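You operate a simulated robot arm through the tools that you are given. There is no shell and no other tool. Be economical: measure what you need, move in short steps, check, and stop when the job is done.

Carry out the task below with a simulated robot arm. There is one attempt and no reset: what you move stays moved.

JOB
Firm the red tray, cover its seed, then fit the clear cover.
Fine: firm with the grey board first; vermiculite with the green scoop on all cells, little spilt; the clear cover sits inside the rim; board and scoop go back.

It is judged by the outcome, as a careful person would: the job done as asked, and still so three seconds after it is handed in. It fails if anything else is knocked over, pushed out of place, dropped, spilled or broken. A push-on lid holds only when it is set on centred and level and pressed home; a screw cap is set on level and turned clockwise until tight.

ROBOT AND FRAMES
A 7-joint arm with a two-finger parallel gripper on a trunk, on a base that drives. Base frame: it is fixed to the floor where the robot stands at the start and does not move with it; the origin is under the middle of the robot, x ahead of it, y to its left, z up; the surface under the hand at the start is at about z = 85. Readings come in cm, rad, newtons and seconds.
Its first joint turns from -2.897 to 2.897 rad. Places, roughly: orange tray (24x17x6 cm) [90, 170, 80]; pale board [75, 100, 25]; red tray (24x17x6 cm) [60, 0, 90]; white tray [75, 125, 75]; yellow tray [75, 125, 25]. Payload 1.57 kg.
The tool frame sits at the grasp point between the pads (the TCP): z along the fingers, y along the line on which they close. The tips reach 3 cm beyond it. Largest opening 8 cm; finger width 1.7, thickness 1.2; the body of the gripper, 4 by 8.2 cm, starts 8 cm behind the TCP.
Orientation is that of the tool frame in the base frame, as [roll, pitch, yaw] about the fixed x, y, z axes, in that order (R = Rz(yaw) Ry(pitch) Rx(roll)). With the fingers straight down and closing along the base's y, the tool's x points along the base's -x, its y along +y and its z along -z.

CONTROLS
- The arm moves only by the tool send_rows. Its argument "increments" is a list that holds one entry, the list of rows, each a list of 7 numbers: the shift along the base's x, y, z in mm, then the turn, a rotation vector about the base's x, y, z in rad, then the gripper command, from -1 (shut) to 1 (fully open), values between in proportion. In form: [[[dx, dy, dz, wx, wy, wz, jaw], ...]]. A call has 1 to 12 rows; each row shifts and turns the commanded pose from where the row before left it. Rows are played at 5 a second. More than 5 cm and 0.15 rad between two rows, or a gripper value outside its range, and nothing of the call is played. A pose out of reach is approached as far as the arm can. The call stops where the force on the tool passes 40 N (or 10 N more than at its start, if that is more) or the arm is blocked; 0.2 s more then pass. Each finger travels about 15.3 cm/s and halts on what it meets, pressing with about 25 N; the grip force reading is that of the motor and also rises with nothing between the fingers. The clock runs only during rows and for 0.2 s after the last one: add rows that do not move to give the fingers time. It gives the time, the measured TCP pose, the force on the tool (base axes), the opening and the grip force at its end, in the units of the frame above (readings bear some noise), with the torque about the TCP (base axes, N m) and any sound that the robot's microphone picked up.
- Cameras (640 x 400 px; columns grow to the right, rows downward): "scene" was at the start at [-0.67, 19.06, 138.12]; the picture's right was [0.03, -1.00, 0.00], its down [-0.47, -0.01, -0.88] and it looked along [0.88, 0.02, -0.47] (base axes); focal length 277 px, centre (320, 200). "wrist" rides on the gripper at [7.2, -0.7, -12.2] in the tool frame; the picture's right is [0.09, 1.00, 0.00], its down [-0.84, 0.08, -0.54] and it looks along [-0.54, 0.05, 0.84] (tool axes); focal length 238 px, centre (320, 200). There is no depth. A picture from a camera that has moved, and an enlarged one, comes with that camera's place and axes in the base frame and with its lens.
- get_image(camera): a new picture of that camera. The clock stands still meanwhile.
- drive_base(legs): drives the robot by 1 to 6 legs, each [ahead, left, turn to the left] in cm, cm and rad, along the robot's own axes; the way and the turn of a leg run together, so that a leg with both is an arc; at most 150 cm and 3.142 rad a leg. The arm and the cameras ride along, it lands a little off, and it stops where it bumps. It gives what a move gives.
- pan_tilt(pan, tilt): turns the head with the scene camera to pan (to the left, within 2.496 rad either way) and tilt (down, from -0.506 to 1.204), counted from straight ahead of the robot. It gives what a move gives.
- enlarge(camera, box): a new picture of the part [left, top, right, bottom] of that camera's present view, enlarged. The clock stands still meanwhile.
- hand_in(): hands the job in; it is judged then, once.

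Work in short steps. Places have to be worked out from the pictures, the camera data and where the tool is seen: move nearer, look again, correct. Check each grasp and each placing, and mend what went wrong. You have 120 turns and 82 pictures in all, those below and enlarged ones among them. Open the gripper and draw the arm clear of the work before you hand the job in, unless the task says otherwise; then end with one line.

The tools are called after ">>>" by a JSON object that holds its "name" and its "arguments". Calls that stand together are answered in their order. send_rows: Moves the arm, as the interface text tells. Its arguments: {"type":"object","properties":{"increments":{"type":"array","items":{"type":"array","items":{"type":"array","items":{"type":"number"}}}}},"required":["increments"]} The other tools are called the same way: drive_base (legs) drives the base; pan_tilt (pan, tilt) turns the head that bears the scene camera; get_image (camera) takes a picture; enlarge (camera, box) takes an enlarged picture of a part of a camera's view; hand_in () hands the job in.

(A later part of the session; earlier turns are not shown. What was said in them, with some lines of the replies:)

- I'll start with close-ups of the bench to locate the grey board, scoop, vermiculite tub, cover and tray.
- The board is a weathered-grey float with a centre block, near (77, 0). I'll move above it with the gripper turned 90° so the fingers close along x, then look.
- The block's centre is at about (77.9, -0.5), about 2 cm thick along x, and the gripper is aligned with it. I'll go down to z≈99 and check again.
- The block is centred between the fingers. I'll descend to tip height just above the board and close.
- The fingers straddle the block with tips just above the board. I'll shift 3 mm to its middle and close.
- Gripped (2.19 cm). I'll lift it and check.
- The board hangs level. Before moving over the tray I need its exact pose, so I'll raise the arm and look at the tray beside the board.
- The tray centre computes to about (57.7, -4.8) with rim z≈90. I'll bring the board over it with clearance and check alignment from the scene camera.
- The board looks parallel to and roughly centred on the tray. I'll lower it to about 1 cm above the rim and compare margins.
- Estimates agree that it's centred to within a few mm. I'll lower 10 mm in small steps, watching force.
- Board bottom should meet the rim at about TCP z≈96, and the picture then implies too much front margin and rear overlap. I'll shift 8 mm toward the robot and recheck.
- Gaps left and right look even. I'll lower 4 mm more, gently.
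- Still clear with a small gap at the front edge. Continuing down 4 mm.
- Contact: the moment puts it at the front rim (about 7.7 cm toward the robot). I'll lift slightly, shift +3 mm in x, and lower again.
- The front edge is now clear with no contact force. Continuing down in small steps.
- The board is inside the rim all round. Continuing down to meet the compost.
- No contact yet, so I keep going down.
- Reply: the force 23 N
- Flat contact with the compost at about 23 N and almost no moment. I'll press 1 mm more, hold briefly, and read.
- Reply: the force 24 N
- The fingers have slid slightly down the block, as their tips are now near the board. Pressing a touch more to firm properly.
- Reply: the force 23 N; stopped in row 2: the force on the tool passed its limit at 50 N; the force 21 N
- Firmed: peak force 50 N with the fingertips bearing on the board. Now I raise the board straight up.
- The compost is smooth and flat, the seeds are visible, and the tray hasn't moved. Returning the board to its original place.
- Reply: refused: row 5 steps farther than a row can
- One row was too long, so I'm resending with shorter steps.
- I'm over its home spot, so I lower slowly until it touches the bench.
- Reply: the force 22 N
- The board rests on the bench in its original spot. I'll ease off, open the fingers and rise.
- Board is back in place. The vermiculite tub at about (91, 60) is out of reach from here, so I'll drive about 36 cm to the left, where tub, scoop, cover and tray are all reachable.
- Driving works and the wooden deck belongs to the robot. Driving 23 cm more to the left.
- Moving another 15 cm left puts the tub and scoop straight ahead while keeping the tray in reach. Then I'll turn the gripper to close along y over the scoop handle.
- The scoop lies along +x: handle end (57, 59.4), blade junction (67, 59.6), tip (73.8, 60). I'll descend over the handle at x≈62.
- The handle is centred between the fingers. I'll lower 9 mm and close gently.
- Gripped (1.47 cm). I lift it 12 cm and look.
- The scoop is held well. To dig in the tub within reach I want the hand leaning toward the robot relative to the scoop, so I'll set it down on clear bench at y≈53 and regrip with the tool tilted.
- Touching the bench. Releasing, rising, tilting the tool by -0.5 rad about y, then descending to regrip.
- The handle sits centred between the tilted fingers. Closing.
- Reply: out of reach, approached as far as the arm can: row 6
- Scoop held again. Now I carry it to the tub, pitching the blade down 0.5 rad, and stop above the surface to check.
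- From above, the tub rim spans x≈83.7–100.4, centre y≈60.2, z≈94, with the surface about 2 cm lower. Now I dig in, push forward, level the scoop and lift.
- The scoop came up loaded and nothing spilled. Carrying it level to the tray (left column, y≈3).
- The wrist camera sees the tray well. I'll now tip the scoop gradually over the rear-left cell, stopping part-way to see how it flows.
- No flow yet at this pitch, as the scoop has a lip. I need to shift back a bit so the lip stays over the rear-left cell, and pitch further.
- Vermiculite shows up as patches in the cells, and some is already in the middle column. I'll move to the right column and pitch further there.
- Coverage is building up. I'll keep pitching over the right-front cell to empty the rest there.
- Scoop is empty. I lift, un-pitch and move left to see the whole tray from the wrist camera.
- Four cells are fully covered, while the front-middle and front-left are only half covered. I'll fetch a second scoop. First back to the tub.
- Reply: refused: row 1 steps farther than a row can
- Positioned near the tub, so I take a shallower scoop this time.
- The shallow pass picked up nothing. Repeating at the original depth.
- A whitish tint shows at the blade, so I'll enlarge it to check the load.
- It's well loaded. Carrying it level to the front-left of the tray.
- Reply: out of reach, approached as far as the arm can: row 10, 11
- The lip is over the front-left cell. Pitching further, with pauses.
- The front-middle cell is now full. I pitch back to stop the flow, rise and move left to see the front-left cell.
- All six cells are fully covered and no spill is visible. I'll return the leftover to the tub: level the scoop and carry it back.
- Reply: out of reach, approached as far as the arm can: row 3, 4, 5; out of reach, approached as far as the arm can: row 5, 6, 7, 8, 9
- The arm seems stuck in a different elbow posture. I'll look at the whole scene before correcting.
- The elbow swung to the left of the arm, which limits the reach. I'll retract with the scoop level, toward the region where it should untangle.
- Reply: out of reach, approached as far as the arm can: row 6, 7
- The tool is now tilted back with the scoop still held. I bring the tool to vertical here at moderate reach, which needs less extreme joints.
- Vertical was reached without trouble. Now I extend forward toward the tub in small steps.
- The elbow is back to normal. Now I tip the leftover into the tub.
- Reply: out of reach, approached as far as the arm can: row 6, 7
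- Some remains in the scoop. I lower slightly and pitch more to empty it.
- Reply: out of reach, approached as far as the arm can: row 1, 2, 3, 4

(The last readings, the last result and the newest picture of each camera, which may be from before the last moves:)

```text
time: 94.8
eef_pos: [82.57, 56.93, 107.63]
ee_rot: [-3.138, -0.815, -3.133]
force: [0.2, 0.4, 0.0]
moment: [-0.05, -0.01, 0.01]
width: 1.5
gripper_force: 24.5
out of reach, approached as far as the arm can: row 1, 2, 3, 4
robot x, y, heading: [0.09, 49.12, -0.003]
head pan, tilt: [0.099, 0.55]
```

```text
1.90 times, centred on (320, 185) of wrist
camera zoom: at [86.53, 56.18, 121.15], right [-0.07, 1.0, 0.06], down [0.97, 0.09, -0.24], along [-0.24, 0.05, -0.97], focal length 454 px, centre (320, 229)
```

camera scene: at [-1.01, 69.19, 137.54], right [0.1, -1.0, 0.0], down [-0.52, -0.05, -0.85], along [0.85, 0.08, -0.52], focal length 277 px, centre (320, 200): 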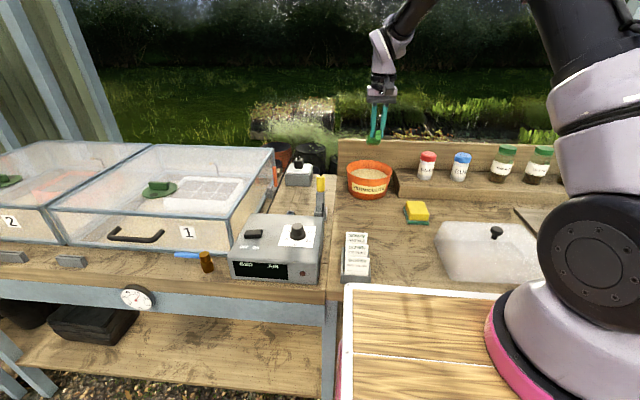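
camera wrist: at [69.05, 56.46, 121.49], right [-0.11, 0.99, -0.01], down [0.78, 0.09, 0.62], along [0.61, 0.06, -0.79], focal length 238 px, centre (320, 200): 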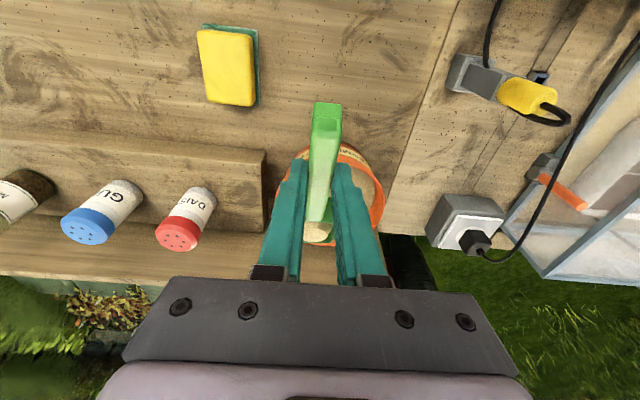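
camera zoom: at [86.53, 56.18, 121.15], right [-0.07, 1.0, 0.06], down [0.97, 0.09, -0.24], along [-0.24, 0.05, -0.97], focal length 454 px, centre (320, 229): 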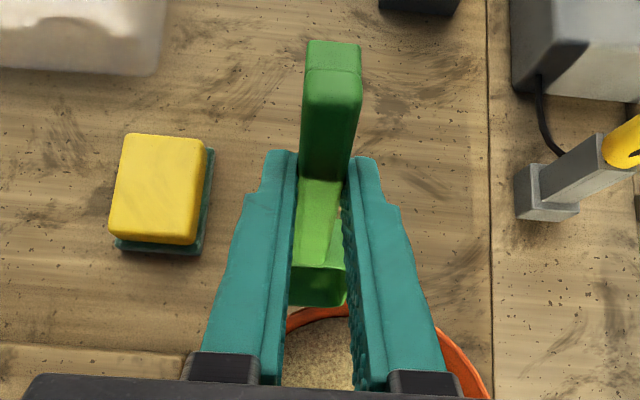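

It's empty now, but the pose drifted toward the rim, so I'll check for spill as I back away.

>>> {"name": "send_rows", "arguments": {"increments": [[[-10, 0, 30, 0, -0.14, 0, -1], [-20, 0, 30, 0, -0.14, 0, -1], [-30, -5, 10, 0, -0.14, 0, -1], [-30, -10, 0, 0, -0.14, 0, -1], [-30, -10, 0, 0, -0.14, 0, -1], [-30, -10, 0, 0, -0.12, 0, -1], [0, 0, 0, 0, 0, 0, -1]]]}}

>>> {"name": "enlarge", "arguments": {"camera": "scene", "box": [330, 130, 450, 230]}}

```text
time: 96.4
eef_pos: [67.28, 53.44, 114.71]
ee_rot: [-3.132, 0.005, -3.136]
force: [-0.4, -0.5, -0.6]
moment: [0.01, 0.05, 0.02]
width: 1.48
gripper_force: 24.4
robot x, y, heading: [-0.42, 49.36, -0.001]
head pan, tilt: [0.099, 0.55]
```

```text
4.00 times, centred on (390, 180) of scene
camera zoom: at [-0.98, 69.19, 137.54], right [0.1, -1.0, 0.0], down [-0.52, -0.05, -0.85], along [0.85, 0.08, -0.52], focal length 1107 px, centre (40, 280)
```

zoom: 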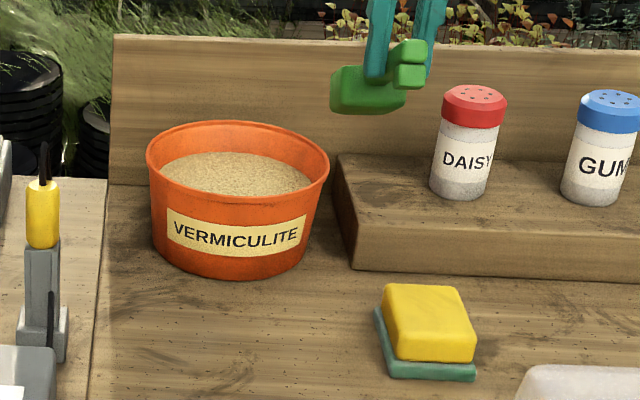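

No spill anywhere. Now I return the scoop to its original spot, levelling it on the way.

>>> {"name": "send_rows", "arguments": {"increments": [[[-10, 15, -35, 0, -0.125, 0, -1], [-10, 15, -35, 0, -0.125, 0, -1], [-10, 15, -35, 0, -0.125, 0, -1], [-15, 15, -35, 0, -0.125, 0, -1], [-17, 0, -30, 0, 0, 0, -1], [0, 0, -35, 0, 0, 0, -1], [0, 0, -35, 0, 0, 0, -1], [0, 0, 0, 0, 0, 0, -1]]]}}

>>> {"name": "enlarge", "arguments": {"camera": "scene", "box": [330, 170, 430, 290]}}

```text
time: 98.2
eef_pos: [61.27, 59.3, 90.71]
ee_rot: [-3.13, 0.503, -3.135]
force: [0.3, 0.3, 0.6]
moment: [-0.02, 0.01, -0.02]
width: 1.49
gripper_force: 25.1
robot x, y, heading: [0.15, 49.59, -0.003]
head pan, tilt: [0.099, 0.55]
```

```text
3.33 times, centred on (380, 230) of scene
camera zoom: at [-1.02, 69.19, 137.54], right [0.1, -1.0, 0.0], down [-0.52, -0.05, -0.85], along [0.85, 0.08, -0.52], focal length 923 px, centre (120, 100)
```

zoom: 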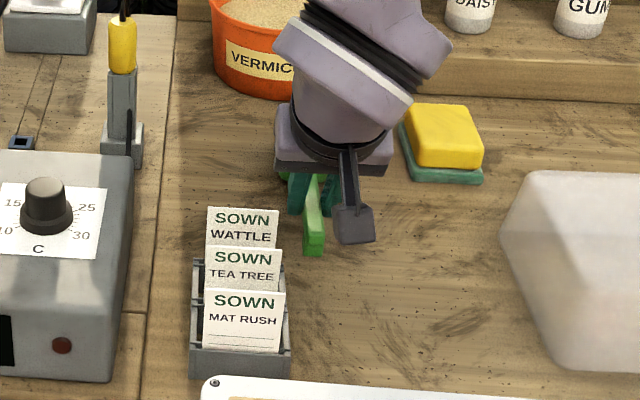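

Clear of the card holder. Lowering to the bench and releasing with a small opening.

>>> {"name": "send_rows", "arguments": {"increments": [[[-2, 1, -12, 0, 0, 0, -1], [0, 0, -8, 0, 0, 0, -1], [0, 0, -4, 0, 0, 0, -1], [0, 0, -2, 0, 0, 0, -1], [0, 0, 0, 0, 0, 0, -1]]]}}

```text
time: 99.4
eef_pos: [61.27, 59.4, 87.97]
ee_rot: [-3.132, 0.506, -3.134]
force: [1.2, 3.5, 22.3]
moment: [0.12, -0.18, 0.04]
width: 1.54
gripper_force: 25.6
robot x, y, heading: [0.01, 49.32, -0.0]
head pan, tilt: [0.099, 0.55]
```

On the bench. Ease up, open slightly, and rise straight up.

>>> {"name": "send_rows", "arguments": {"increments": [[[0, 0, 2, 0, 0, 0, -1], [0, 0, 0, 0, 0, 0, -0.3], [0, 0, 0, 0, 0, 0, -0.3], [0, 0, 25, 0, 0, 0, -0.3], [0, 0, 40, 0, 0, 0, -0.3], [0, 0, 40, 0, 0.1, 0, -0.3], [20, 0, 30, 0, 0.13, 0, -0.3], [20, 0, 0, 0, 0.14, 0, -0.3], [20, 0, 0, 0, 0.135, 0, -0.3], [0, 0, 0, 0, 0, 0, 0]]]}}

>>> {"name": "get_image", "arguments": {"camera": "scene"}}

```text
time: 101.6
eef_pos: [67.08, 59.36, 102.06]
ee_rot: [-3.132, -0.002, -3.135]
force: [0.0, 0.1, 0.1]
moment: [0.01, 0.0, -0.02]
width: 4.0
gripper_force: 0.0
robot x, y, heading: [-0.24, 49.23, -0.003]
head pan, tilt: [0.099, 0.55]
```

```text
12 pictures are left
camera scene: at [-1.02, 69.19, 137.54], right [0.1, -1.0, 0.0], down [-0.52, -0.05, -0.85], along [0.85, 0.08, -0.52], focal length 277 px, centre (320, 200)
```

scene: 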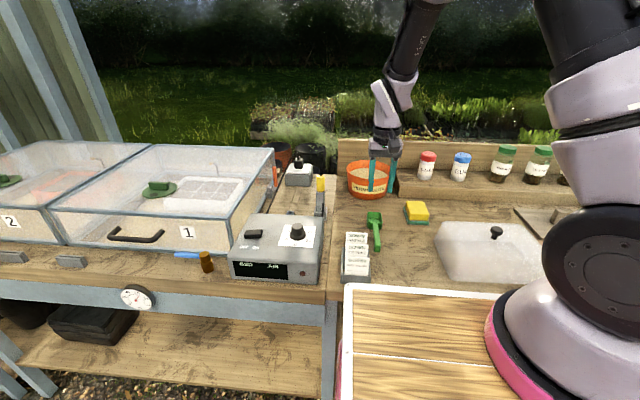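

Scoop is back in place. I raise the arm and drive back to the right, to the start position, where the scene camera sees the tray well.

>>> {"name": "send_rows", "arguments": {"increments": [[[0, 0, 45, 0, 0, 0, 0], [0, 0, 45, 0, 0, 0, 0], [0, 0, 45, -0.009, 0, 0, 1], [0, 0, 0, 0, 0, 0, 1]]]}}

>>> {"name": "drive_base", "arguments": {"legs": [[0, -45, 0.002]]}}

>>> {"name": "pan_tilt", "arguments": {"pan": 0.026, "tilt": 0.485}}

```text
time: 102.6
eef_pos: [67.46, 59.64, 115.72]
ee_rot: [-3.121, 0.0, -3.136]
force: [0.2, 0.3, 0.1]
moment: [0.01, 0.0, 0.02]
width: 7.98
gripper_force: 0.1
robot x, y, heading: [0.04, 49.35, -0.003]
head pan, tilt: [0.099, 0.55]
```

```text
time: 105.3
eef_pos: [67.25, 14.41, 115.72]
ee_rot: [-3.124, 0.0, -3.133]
force: [-0.7, 0.0, -0.2]
moment: [0.01, -0.01, -0.01]
width: 8.01
gripper_force: 0.0
robot x, y, heading: [-0.23, 4.03, -0.001]
head pan, tilt: [0.099, 0.55]
```

```text
time: 105.9
eef_pos: [67.38, 14.38, 115.62]
ee_rot: [-3.122, 0.0, -3.135]
force: [-0.3, 0.3, 0.3]
moment: [-0.01, 0.0, 0.03]
width: 8.03
gripper_force: 0.0
robot x, y, heading: [-0.19, 4.37, -0.002]
head pan, tilt: [0.026, 0.485]
```

Straighten the tool and move above the cover's knob, estimated at (58.3, 30.8), then look.

>>> {"name": "send_rows", "arguments": {"increments": [[[-22, 41, -9, 0.0195, 0, -0.0066, 1], [-22, 41, -9, 0, 0, 0, 1], [-22, 41, -9, 0, 0, 0, 1], [-23, 41, -9, 0, 0, 0, 1], [0, 0, 0, 0, 0, 0, 1]]]}}

>>> {"name": "get_image", "arguments": {"camera": "wrist"}}

>>> {"name": "get_image", "arguments": {"camera": "scene"}}

```text
time: 107.1
eef_pos: [58.39, 30.79, 112.18]
ee_rot: [3.14, -0.001, 3.141]
force: [0.6, -0.4, -0.2]
moment: [0.0, 0.01, -0.04]
width: 7.97
gripper_force: 0.1
robot x, y, heading: [-0.11, 3.76, 0.001]
head pan, tilt: [0.026, 0.485]
```

```text
11 pictures are left
camera wrist: at [51.23, 30.1, 124.24], right [-0.09, 1.0, 0.0], down [0.84, 0.08, 0.54], along [0.54, 0.05, -0.84], focal length 238 px, centre (320, 200)
```

wrist: 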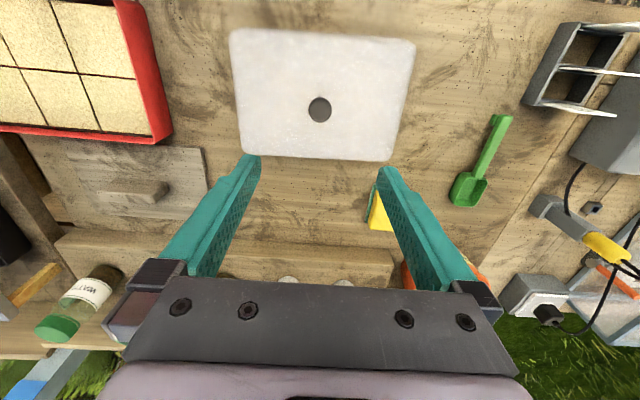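

```text
10 pictures are left
camera scene: at [-0.91, 23.18, 138.13], right [0.03, -1.0, 0.0], down [-0.47, -0.01, -0.88], along [0.88, 0.02, -0.47], focal length 277 px, centre (320, 200)
```

scene: 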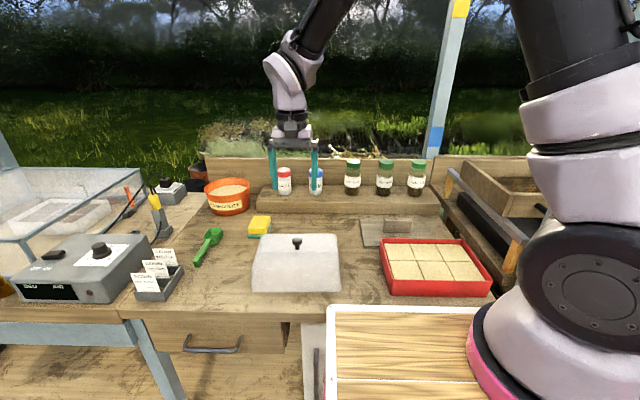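

The two views put the knob at (57.3, 30.65) with its top at z≈95.4. The cover appears yawed about +0.04 rad. Descending to grip the knob.

>>> {"name": "send_rows", "arguments": {"increments": [[[-6, -1, -40, 0, 0, 0, 1], [-5, 0, -40, 0, 0, 0, 1], [0, 0, -40, 0, 0, 0, 1], [0, 0, -20, 0, 0, 0, 1], [0, 0, -10, 0, 0, 0, 1], [0, 0, 0, 0, 0, 0, 1]]]}}

>>> {"name": "enlarge", "arguments": {"camera": "scene", "box": [250, 205, 350, 300]}}

```text
time: 108.5
eef_pos: [57.25, 30.7, 96.94]
ee_rot: [3.139, 0.0, 3.14]
force: [0.1, -0.8, 0.7]
moment: [0.01, 0.01, 0.04]
width: 7.99
gripper_force: 0.1
robot x, y, heading: [-0.09, 4.18, -0.003]
head pan, tilt: [0.026, 0.485]
```

```text
4.21 times, centred on (300, 252) of scene
camera zoom: at [-0.91, 23.18, 138.13], right [0.03, -1.0, 0.0], down [-0.47, -0.01, -0.88], along [0.88, 0.02, -0.47], focal length 1166 px, centre (404, -21)
```

zoom: 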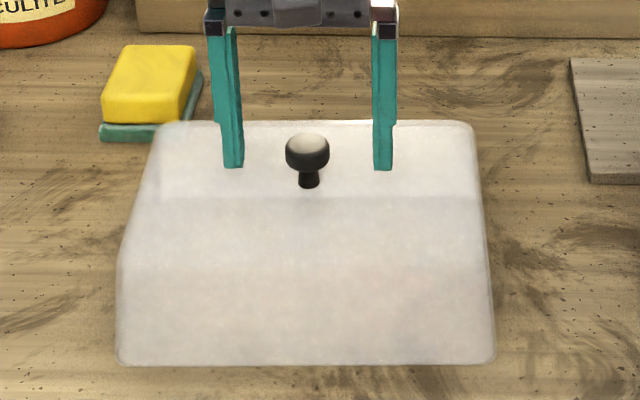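

Fingers straddle the knob's head. Lower 4 mm and close.

>>> {"name": "send_rows", "arguments": {"increments": [[[0, 0, -4, 0, 0, 0, 1], [0, 0, 0, 0, 0, 0, 0], [0, 0, 0, 0, 0, 0, -0.6], [0, 0, 0, 0, 0, 0, -1], [0, 0, 0, 0, 0, 0, -1], [0, 0, 0, 0, 0, 0, -1]]]}}

>>> {"name": "send_rows", "arguments": {"increments": [[[0, 0, 10, 0, 0, 0, -1], [0, 0, 30, 0, 0, 0, -1], [0, 0, 40, 0, 0, 0, -1], [0, 0, 40, 0, 0, 0, -1], [0, 0, 0, 0, 0, 0, -1]]]}}

>>> {"name": "enlarge", "arguments": {"camera": "scene", "box": [230, 150, 350, 270]}}

```text
time: 109.9
eef_pos: [57.3, 30.77, 96.57]
ee_rot: [3.139, -0.001, 3.141]
force: [-0.6, 0.1, 1.2]
moment: [0.01, -0.14, 0.02]
width: 2.67
gripper_force: 24.4
robot x, y, heading: [-0.33, 4.37, -0.006]
head pan, tilt: [0.026, 0.485]
```

```text
time: 111.1
eef_pos: [57.11, 30.76, 108.63]
ee_rot: [3.139, 0.0, -3.141]
force: [0.1, 0.4, -1.1]
moment: [0.02, -0.01, 0.02]
width: 2.65
gripper_force: 25.4
robot x, y, heading: [0.13, 4.18, -0.005]
head pan, tilt: [0.026, 0.485]
```

```text
3.33 times, centred on (290, 210) of scene
camera zoom: at [-0.9, 23.19, 138.13], right [0.03, -1.0, 0.0], down [-0.47, -0.01, -0.88], along [0.88, 0.02, -0.47], focal length 923 px, centre (420, 167)
```

zoom: 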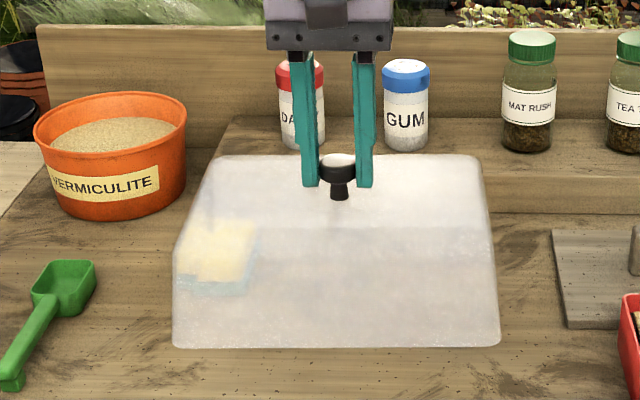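

Cover is lifted level. Moving it over the tray centre (57.2, -4.6) with a small yaw correction of -0.036, then checking.

>>> {"name": "send_rows", "arguments": {"increments": [[[0, -35.4, 0, 0, 0, -0.004, -1], [0, -35.4, 0, 0, 0, -0.004, -1], [0, -35.4, 0, 0, 0, -0.004, -1], [0, -35.4, 0, 0, 0, -0.004, -1], [0, -35.4, 0, 0, 0, -0.004, -1], [0, -35.4, 0, 0, 0, -0.004, -1], [0, -35.4, 0, 0, 0, -0.004, -1], [0, -35.4, 0, 0, 0, -0.004, -1], [0, -35.4, 0, 0, 0, -0.004, -1], [0, -35.4, -25, 0, 0, 0, -1], [0, 0, -25, 0, 0, 0, -1], [0, 0, 0, 0, 0, 0, -1]]]}}

>>> {"name": "enlarge", "arguments": {"camera": "scene", "box": [370, 210, 500, 300]}}

```text
time: 113.7
eef_pos: [57.37, -5.03, 103.47]
ee_rot: [3.139, 0.0, 3.105]
force: [0.1, -0.5, -0.8]
moment: [0.01, 0.01, -0.01]
width: 2.65
gripper_force: 24.5
robot x, y, heading: [-0.4, 4.1, 0.001]
head pan, tilt: [0.026, 0.485]
```

```text
4.44 times, centred on (435, 255) of scene
camera zoom: at [-0.91, 23.18, 138.13], right [0.03, -1.0, 0.0], down [-0.47, -0.01, -0.88], along [0.88, 0.02, -0.47], focal length 1230 px, centre (-191, -44)
```

zoom: 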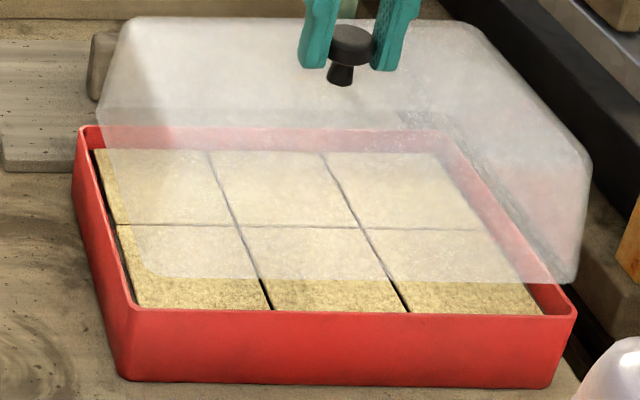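

Yaw matches the tray, but the cover looks about 3 mm too far right and about 3.5 mm too far back. I correct both and lower toward the rim.

>>> {"name": "send_rows", "arguments": {"increments": [[[-3.5, 3, 0, 0, 0, 0, -1], [0, 0, -6, 0, 0, 0, -1], [0, 0, -4, 0, 0, 0, -1], [0, 0, 0, 0, 0, 0, -1]]]}}

>>> {"name": "enlarge", "arguments": {"camera": "scene", "box": [370, 210, 500, 300]}}

```text
time: 114.7
eef_pos: [57.03, -4.63, 102.59]
ee_rot: [3.141, 0.001, 3.103]
force: [-0.3, 0.5, -0.2]
moment: [0.0, 0.02, 0.01]
width: 2.69
gripper_force: 25.5
robot x, y, heading: [-0.43, 4.23, -0.003]
head pan, tilt: [0.026, 0.485]
```

```text
4.44 times, centred on (435, 255) of scene
camera zoom: at [-0.91, 23.18, 138.13], right [0.03, -1.0, 0.0], down [-0.47, -0.01, -0.88], along [0.88, 0.02, -0.47], focal length 1230 px, centre (-191, -44)
```

zoom: 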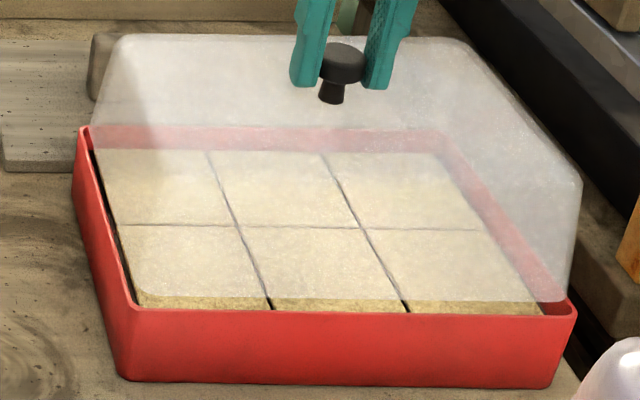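

It looks centred. I lower in 2 mm steps, watching the force for rim contact.

>>> {"name": "send_rows", "arguments": {"increments": [[[0, 0, -2, 0, 0, 0, -1], [0, 0, -2, 0, 0, 0, -1], [0, 0, -2, 0, 0, 0, -1], [0, 0, -2, 0, 0, 0, -1], [0, 0, 0, 0, 0, 0, -1]]]}}

```text
time: 115.9
eef_pos: [56.96, -4.48, 101.97]
ee_rot: [3.141, 0.001, 3.107]
force: [-4.1, -1.4, 10.8]
moment: [-0.04, -0.55, -0.05]
width: 2.67
gripper_force: 25.0
robot x, y, heading: [-0.1, 4.07, -0.002]
head pan, tilt: [0.026, 0.485]
```

Contact at the rear rim, with the moment putting it about 9 cm back. Lift slightly, shift 2.5 mm toward the robot, and retry.

>>> {"name": "send_rows", "arguments": {"increments": [[[0, 0, 5, 0, 0, 0, -1], [-2.5, 0, 0, 0, 0, 0, -1], [0, 0, -3, 0, 0, 0, -1], [0, 0, -2, 0, 0, 0, -1], [0, 0, -2, 0, 0, 0, -1], [0, 0, -2, 0, 0, 0, -1], [0, 0, 0, 0, 0, 0, -1]]]}}

```text
time: 117.5
eef_pos: [56.74, -4.49, 101.54]
ee_rot: [3.141, -0.001, 3.107]
force: [1.5, 0.9, -1.4]
moment: [-0.01, -0.15, -0.14]
width: 2.65
gripper_force: 25.2
robot x, y, heading: [-0.19, 4.24, -0.001]
head pan, tilt: [0.026, 0.485]
```

No vertical resistance now, so it's past the rim. Continuing down.

>>> {"name": "send_rows", "arguments": {"increments": [[[0, 0, -2, 0, 0, 0, -1], [0, 0, -2, 0, 0, 0, -1], [0, 0, -2, 0, 0, 0, -1], [0, 0, 0, 0, 0, 0, -1]]]}}

>>> {"name": "enlarge", "arguments": {"camera": "scene", "box": [370, 210, 500, 300]}}

```text
time: 118.5
eef_pos: [56.71, -4.39, 100.88]
ee_rot: [3.14, -0.002, 3.105]
force: [0.8, -2.4, -0.6]
moment: [-0.12, -0.17, -0.07]
width: 2.66
gripper_force: 24.9
robot x, y, heading: [-0.43, 4.18, -0.0]
head pan, tilt: [0.026, 0.485]
```

```text
4.44 times, centred on (435, 255) of scene
camera zoom: at [-0.9, 23.17, 138.13], right [0.03, -1.0, 0.0], down [-0.47, -0.01, -0.88], along [0.88, 0.02, -0.47], focal length 1230 px, centre (-191, -44)
```

zoom: 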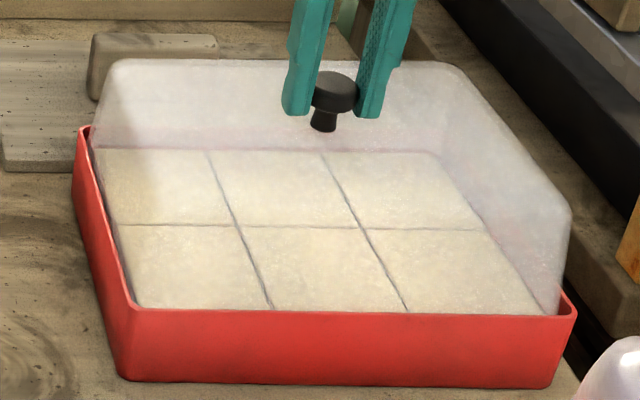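

The cover is inside the rim all round, touching lightly on the left. I nudge 1.5 mm right and continue down to rest.

>>> {"name": "send_rows", "arguments": {"increments": [[[0, -1.5, -2, 0, 0, 0, -1], [0, 0, -2, 0, 0, 0, -1], [0, 0, -2, 0, 0, 0, -1], [0, 0, -2, 0, 0, 0, -1], [0, 0, 0, 0, 0, 0, -1]]]}}

```text
time: 119.7
eef_pos: [56.68, -4.7, 100.18]
ee_rot: [3.14, 0.001, 3.105]
force: [5.7, -0.8, 11.7]
moment: [0.01, 0.33, -0.06]
width: 2.67
gripper_force: 25.1
robot x, y, heading: [-0.2, 3.91, -0.002]
head pan, tilt: [0.026, 0.485]
```

Contact is at about the expected resting height but biased to the front wall. I ease +1.5 mm in x and settle again.

>>> {"name": "send_rows", "arguments": {"increments": [[[0, 0, 2, 0, 0, 0, -1], [1.5, 0, 0, 0, 0, 0, -1], [0, 0, -2, 0, 0, 0, -1], [0, 0, -1, 0, 0, 0, -1], [0, 0, 0, 0, 0, 0, -1]]]}}

```text
time: 120.9
eef_pos: [56.8, -4.43, 100.09]
ee_rot: [3.141, 0.0, 3.104]
force: [-3.3, -0.4, 20.5]
moment: [0.01, 0.1, -0.06]
width: 2.67
gripper_force: 24.9
robot x, y, heading: [-0.58, 4.33, -0.0]
head pan, tilt: [0.026, 0.485]
```

Now it's flat contact: 20 N with negligible moment. Release and rise.

>>> {"name": "send_rows", "arguments": {"increments": [[[0, 0, 1, 0, 0, 0, -1], [0, 0, 0, 0, 0, 0, 0], [0, 0, 0, 0, 0, 0, 0.5], [0, 0, 0, 0, 0, 0, 0.5], [0, 0, 30, 0, 0, 0, 0.5], [0, 0, 45, 0, 0, 0, 0.5], [0, 0, 45, 0, 0, 0, 0.5], [0, 40, 20, 0, 0, 0, 0.5], [0, 45, 0, 0, 0, 0, 0.5], [0, 45, 0, 0, 0, 0, 0.5], [0, 45, 0, 0, 0, 0, 0.5]]]}}

>>> {"name": "get_image", "arguments": {"camera": "scene"}}

>>> {"name": "enlarge", "arguments": {"camera": "scene", "box": [350, 200, 500, 300]}}

```text
time: 123.3
eef_pos: [56.62, 13.07, 114.27]
ee_rot: [3.139, 0.0, 3.105]
force: [-1.0, 0.1, 0.0]
moment: [0.0, -0.02, 0.03]
width: 5.99
gripper_force: 0.0
robot x, y, heading: [-0.47, 3.97, -0.002]
head pan, tilt: [0.026, 0.485]
```

```text
4 pictures are left
camera scene: at [-0.91, 23.13, 138.13], right [0.02, -1.0, 0.0], down [-0.47, -0.01, -0.88], along [0.88, 0.02, -0.47], focal length 277 px, centre (320, 200)
```

scene: 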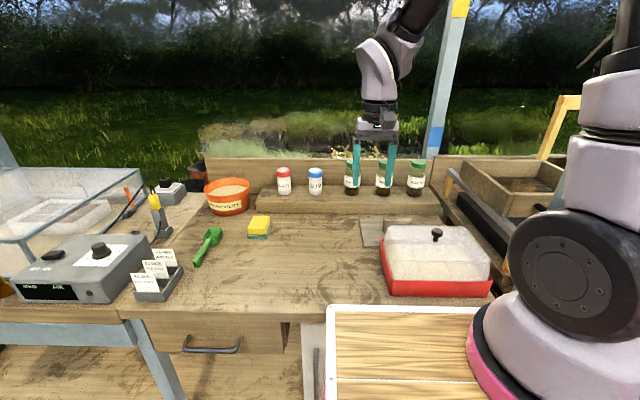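

```text
4.00 times, centred on (425, 250) of scene
camera zoom: at [-0.91, 23.13, 138.13], right [0.02, -1.0, 0.0], down [-0.47, -0.01, -0.88], along [0.88, 0.02, -0.47], focal length 1107 px, centre (-100, 0)
```

zoom: 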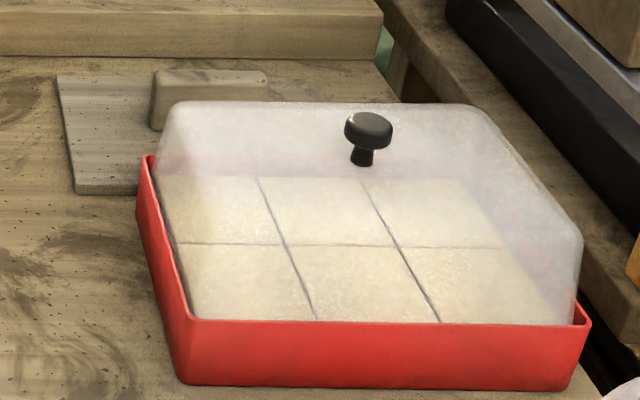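

The cover sits inside the rim and looks level. One wrist view to check the rear edge and the rest of the bench.

>>> {"name": "get_image", "arguments": {"camera": "wrist"}}

```text
2 pictures are left
camera wrist: at [49.39, 12.57, 126.43], right [-0.05, 1.0, 0.0], down [0.84, 0.05, 0.54], along [0.54, 0.03, -0.84], focal length 238 px, centre (320, 200)
```

wrist: 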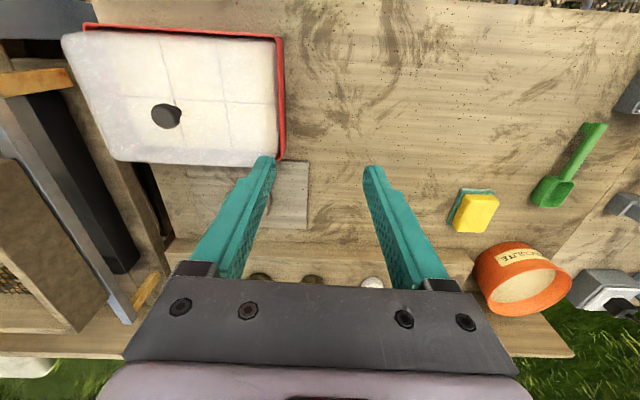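

The tray is firmed and covered, the cover is seated, the board and scoop are back, and the arm is clear with the gripper open. Handing in.

>>> {"name": "hand_in", "arguments": {}}

```text
The job is handed in.
```

The red tray is firmed, all six cells are covered with vermiculite with no spill visible, and the clear cover sits inside the rim; the grey board and green scoop are back where they were.
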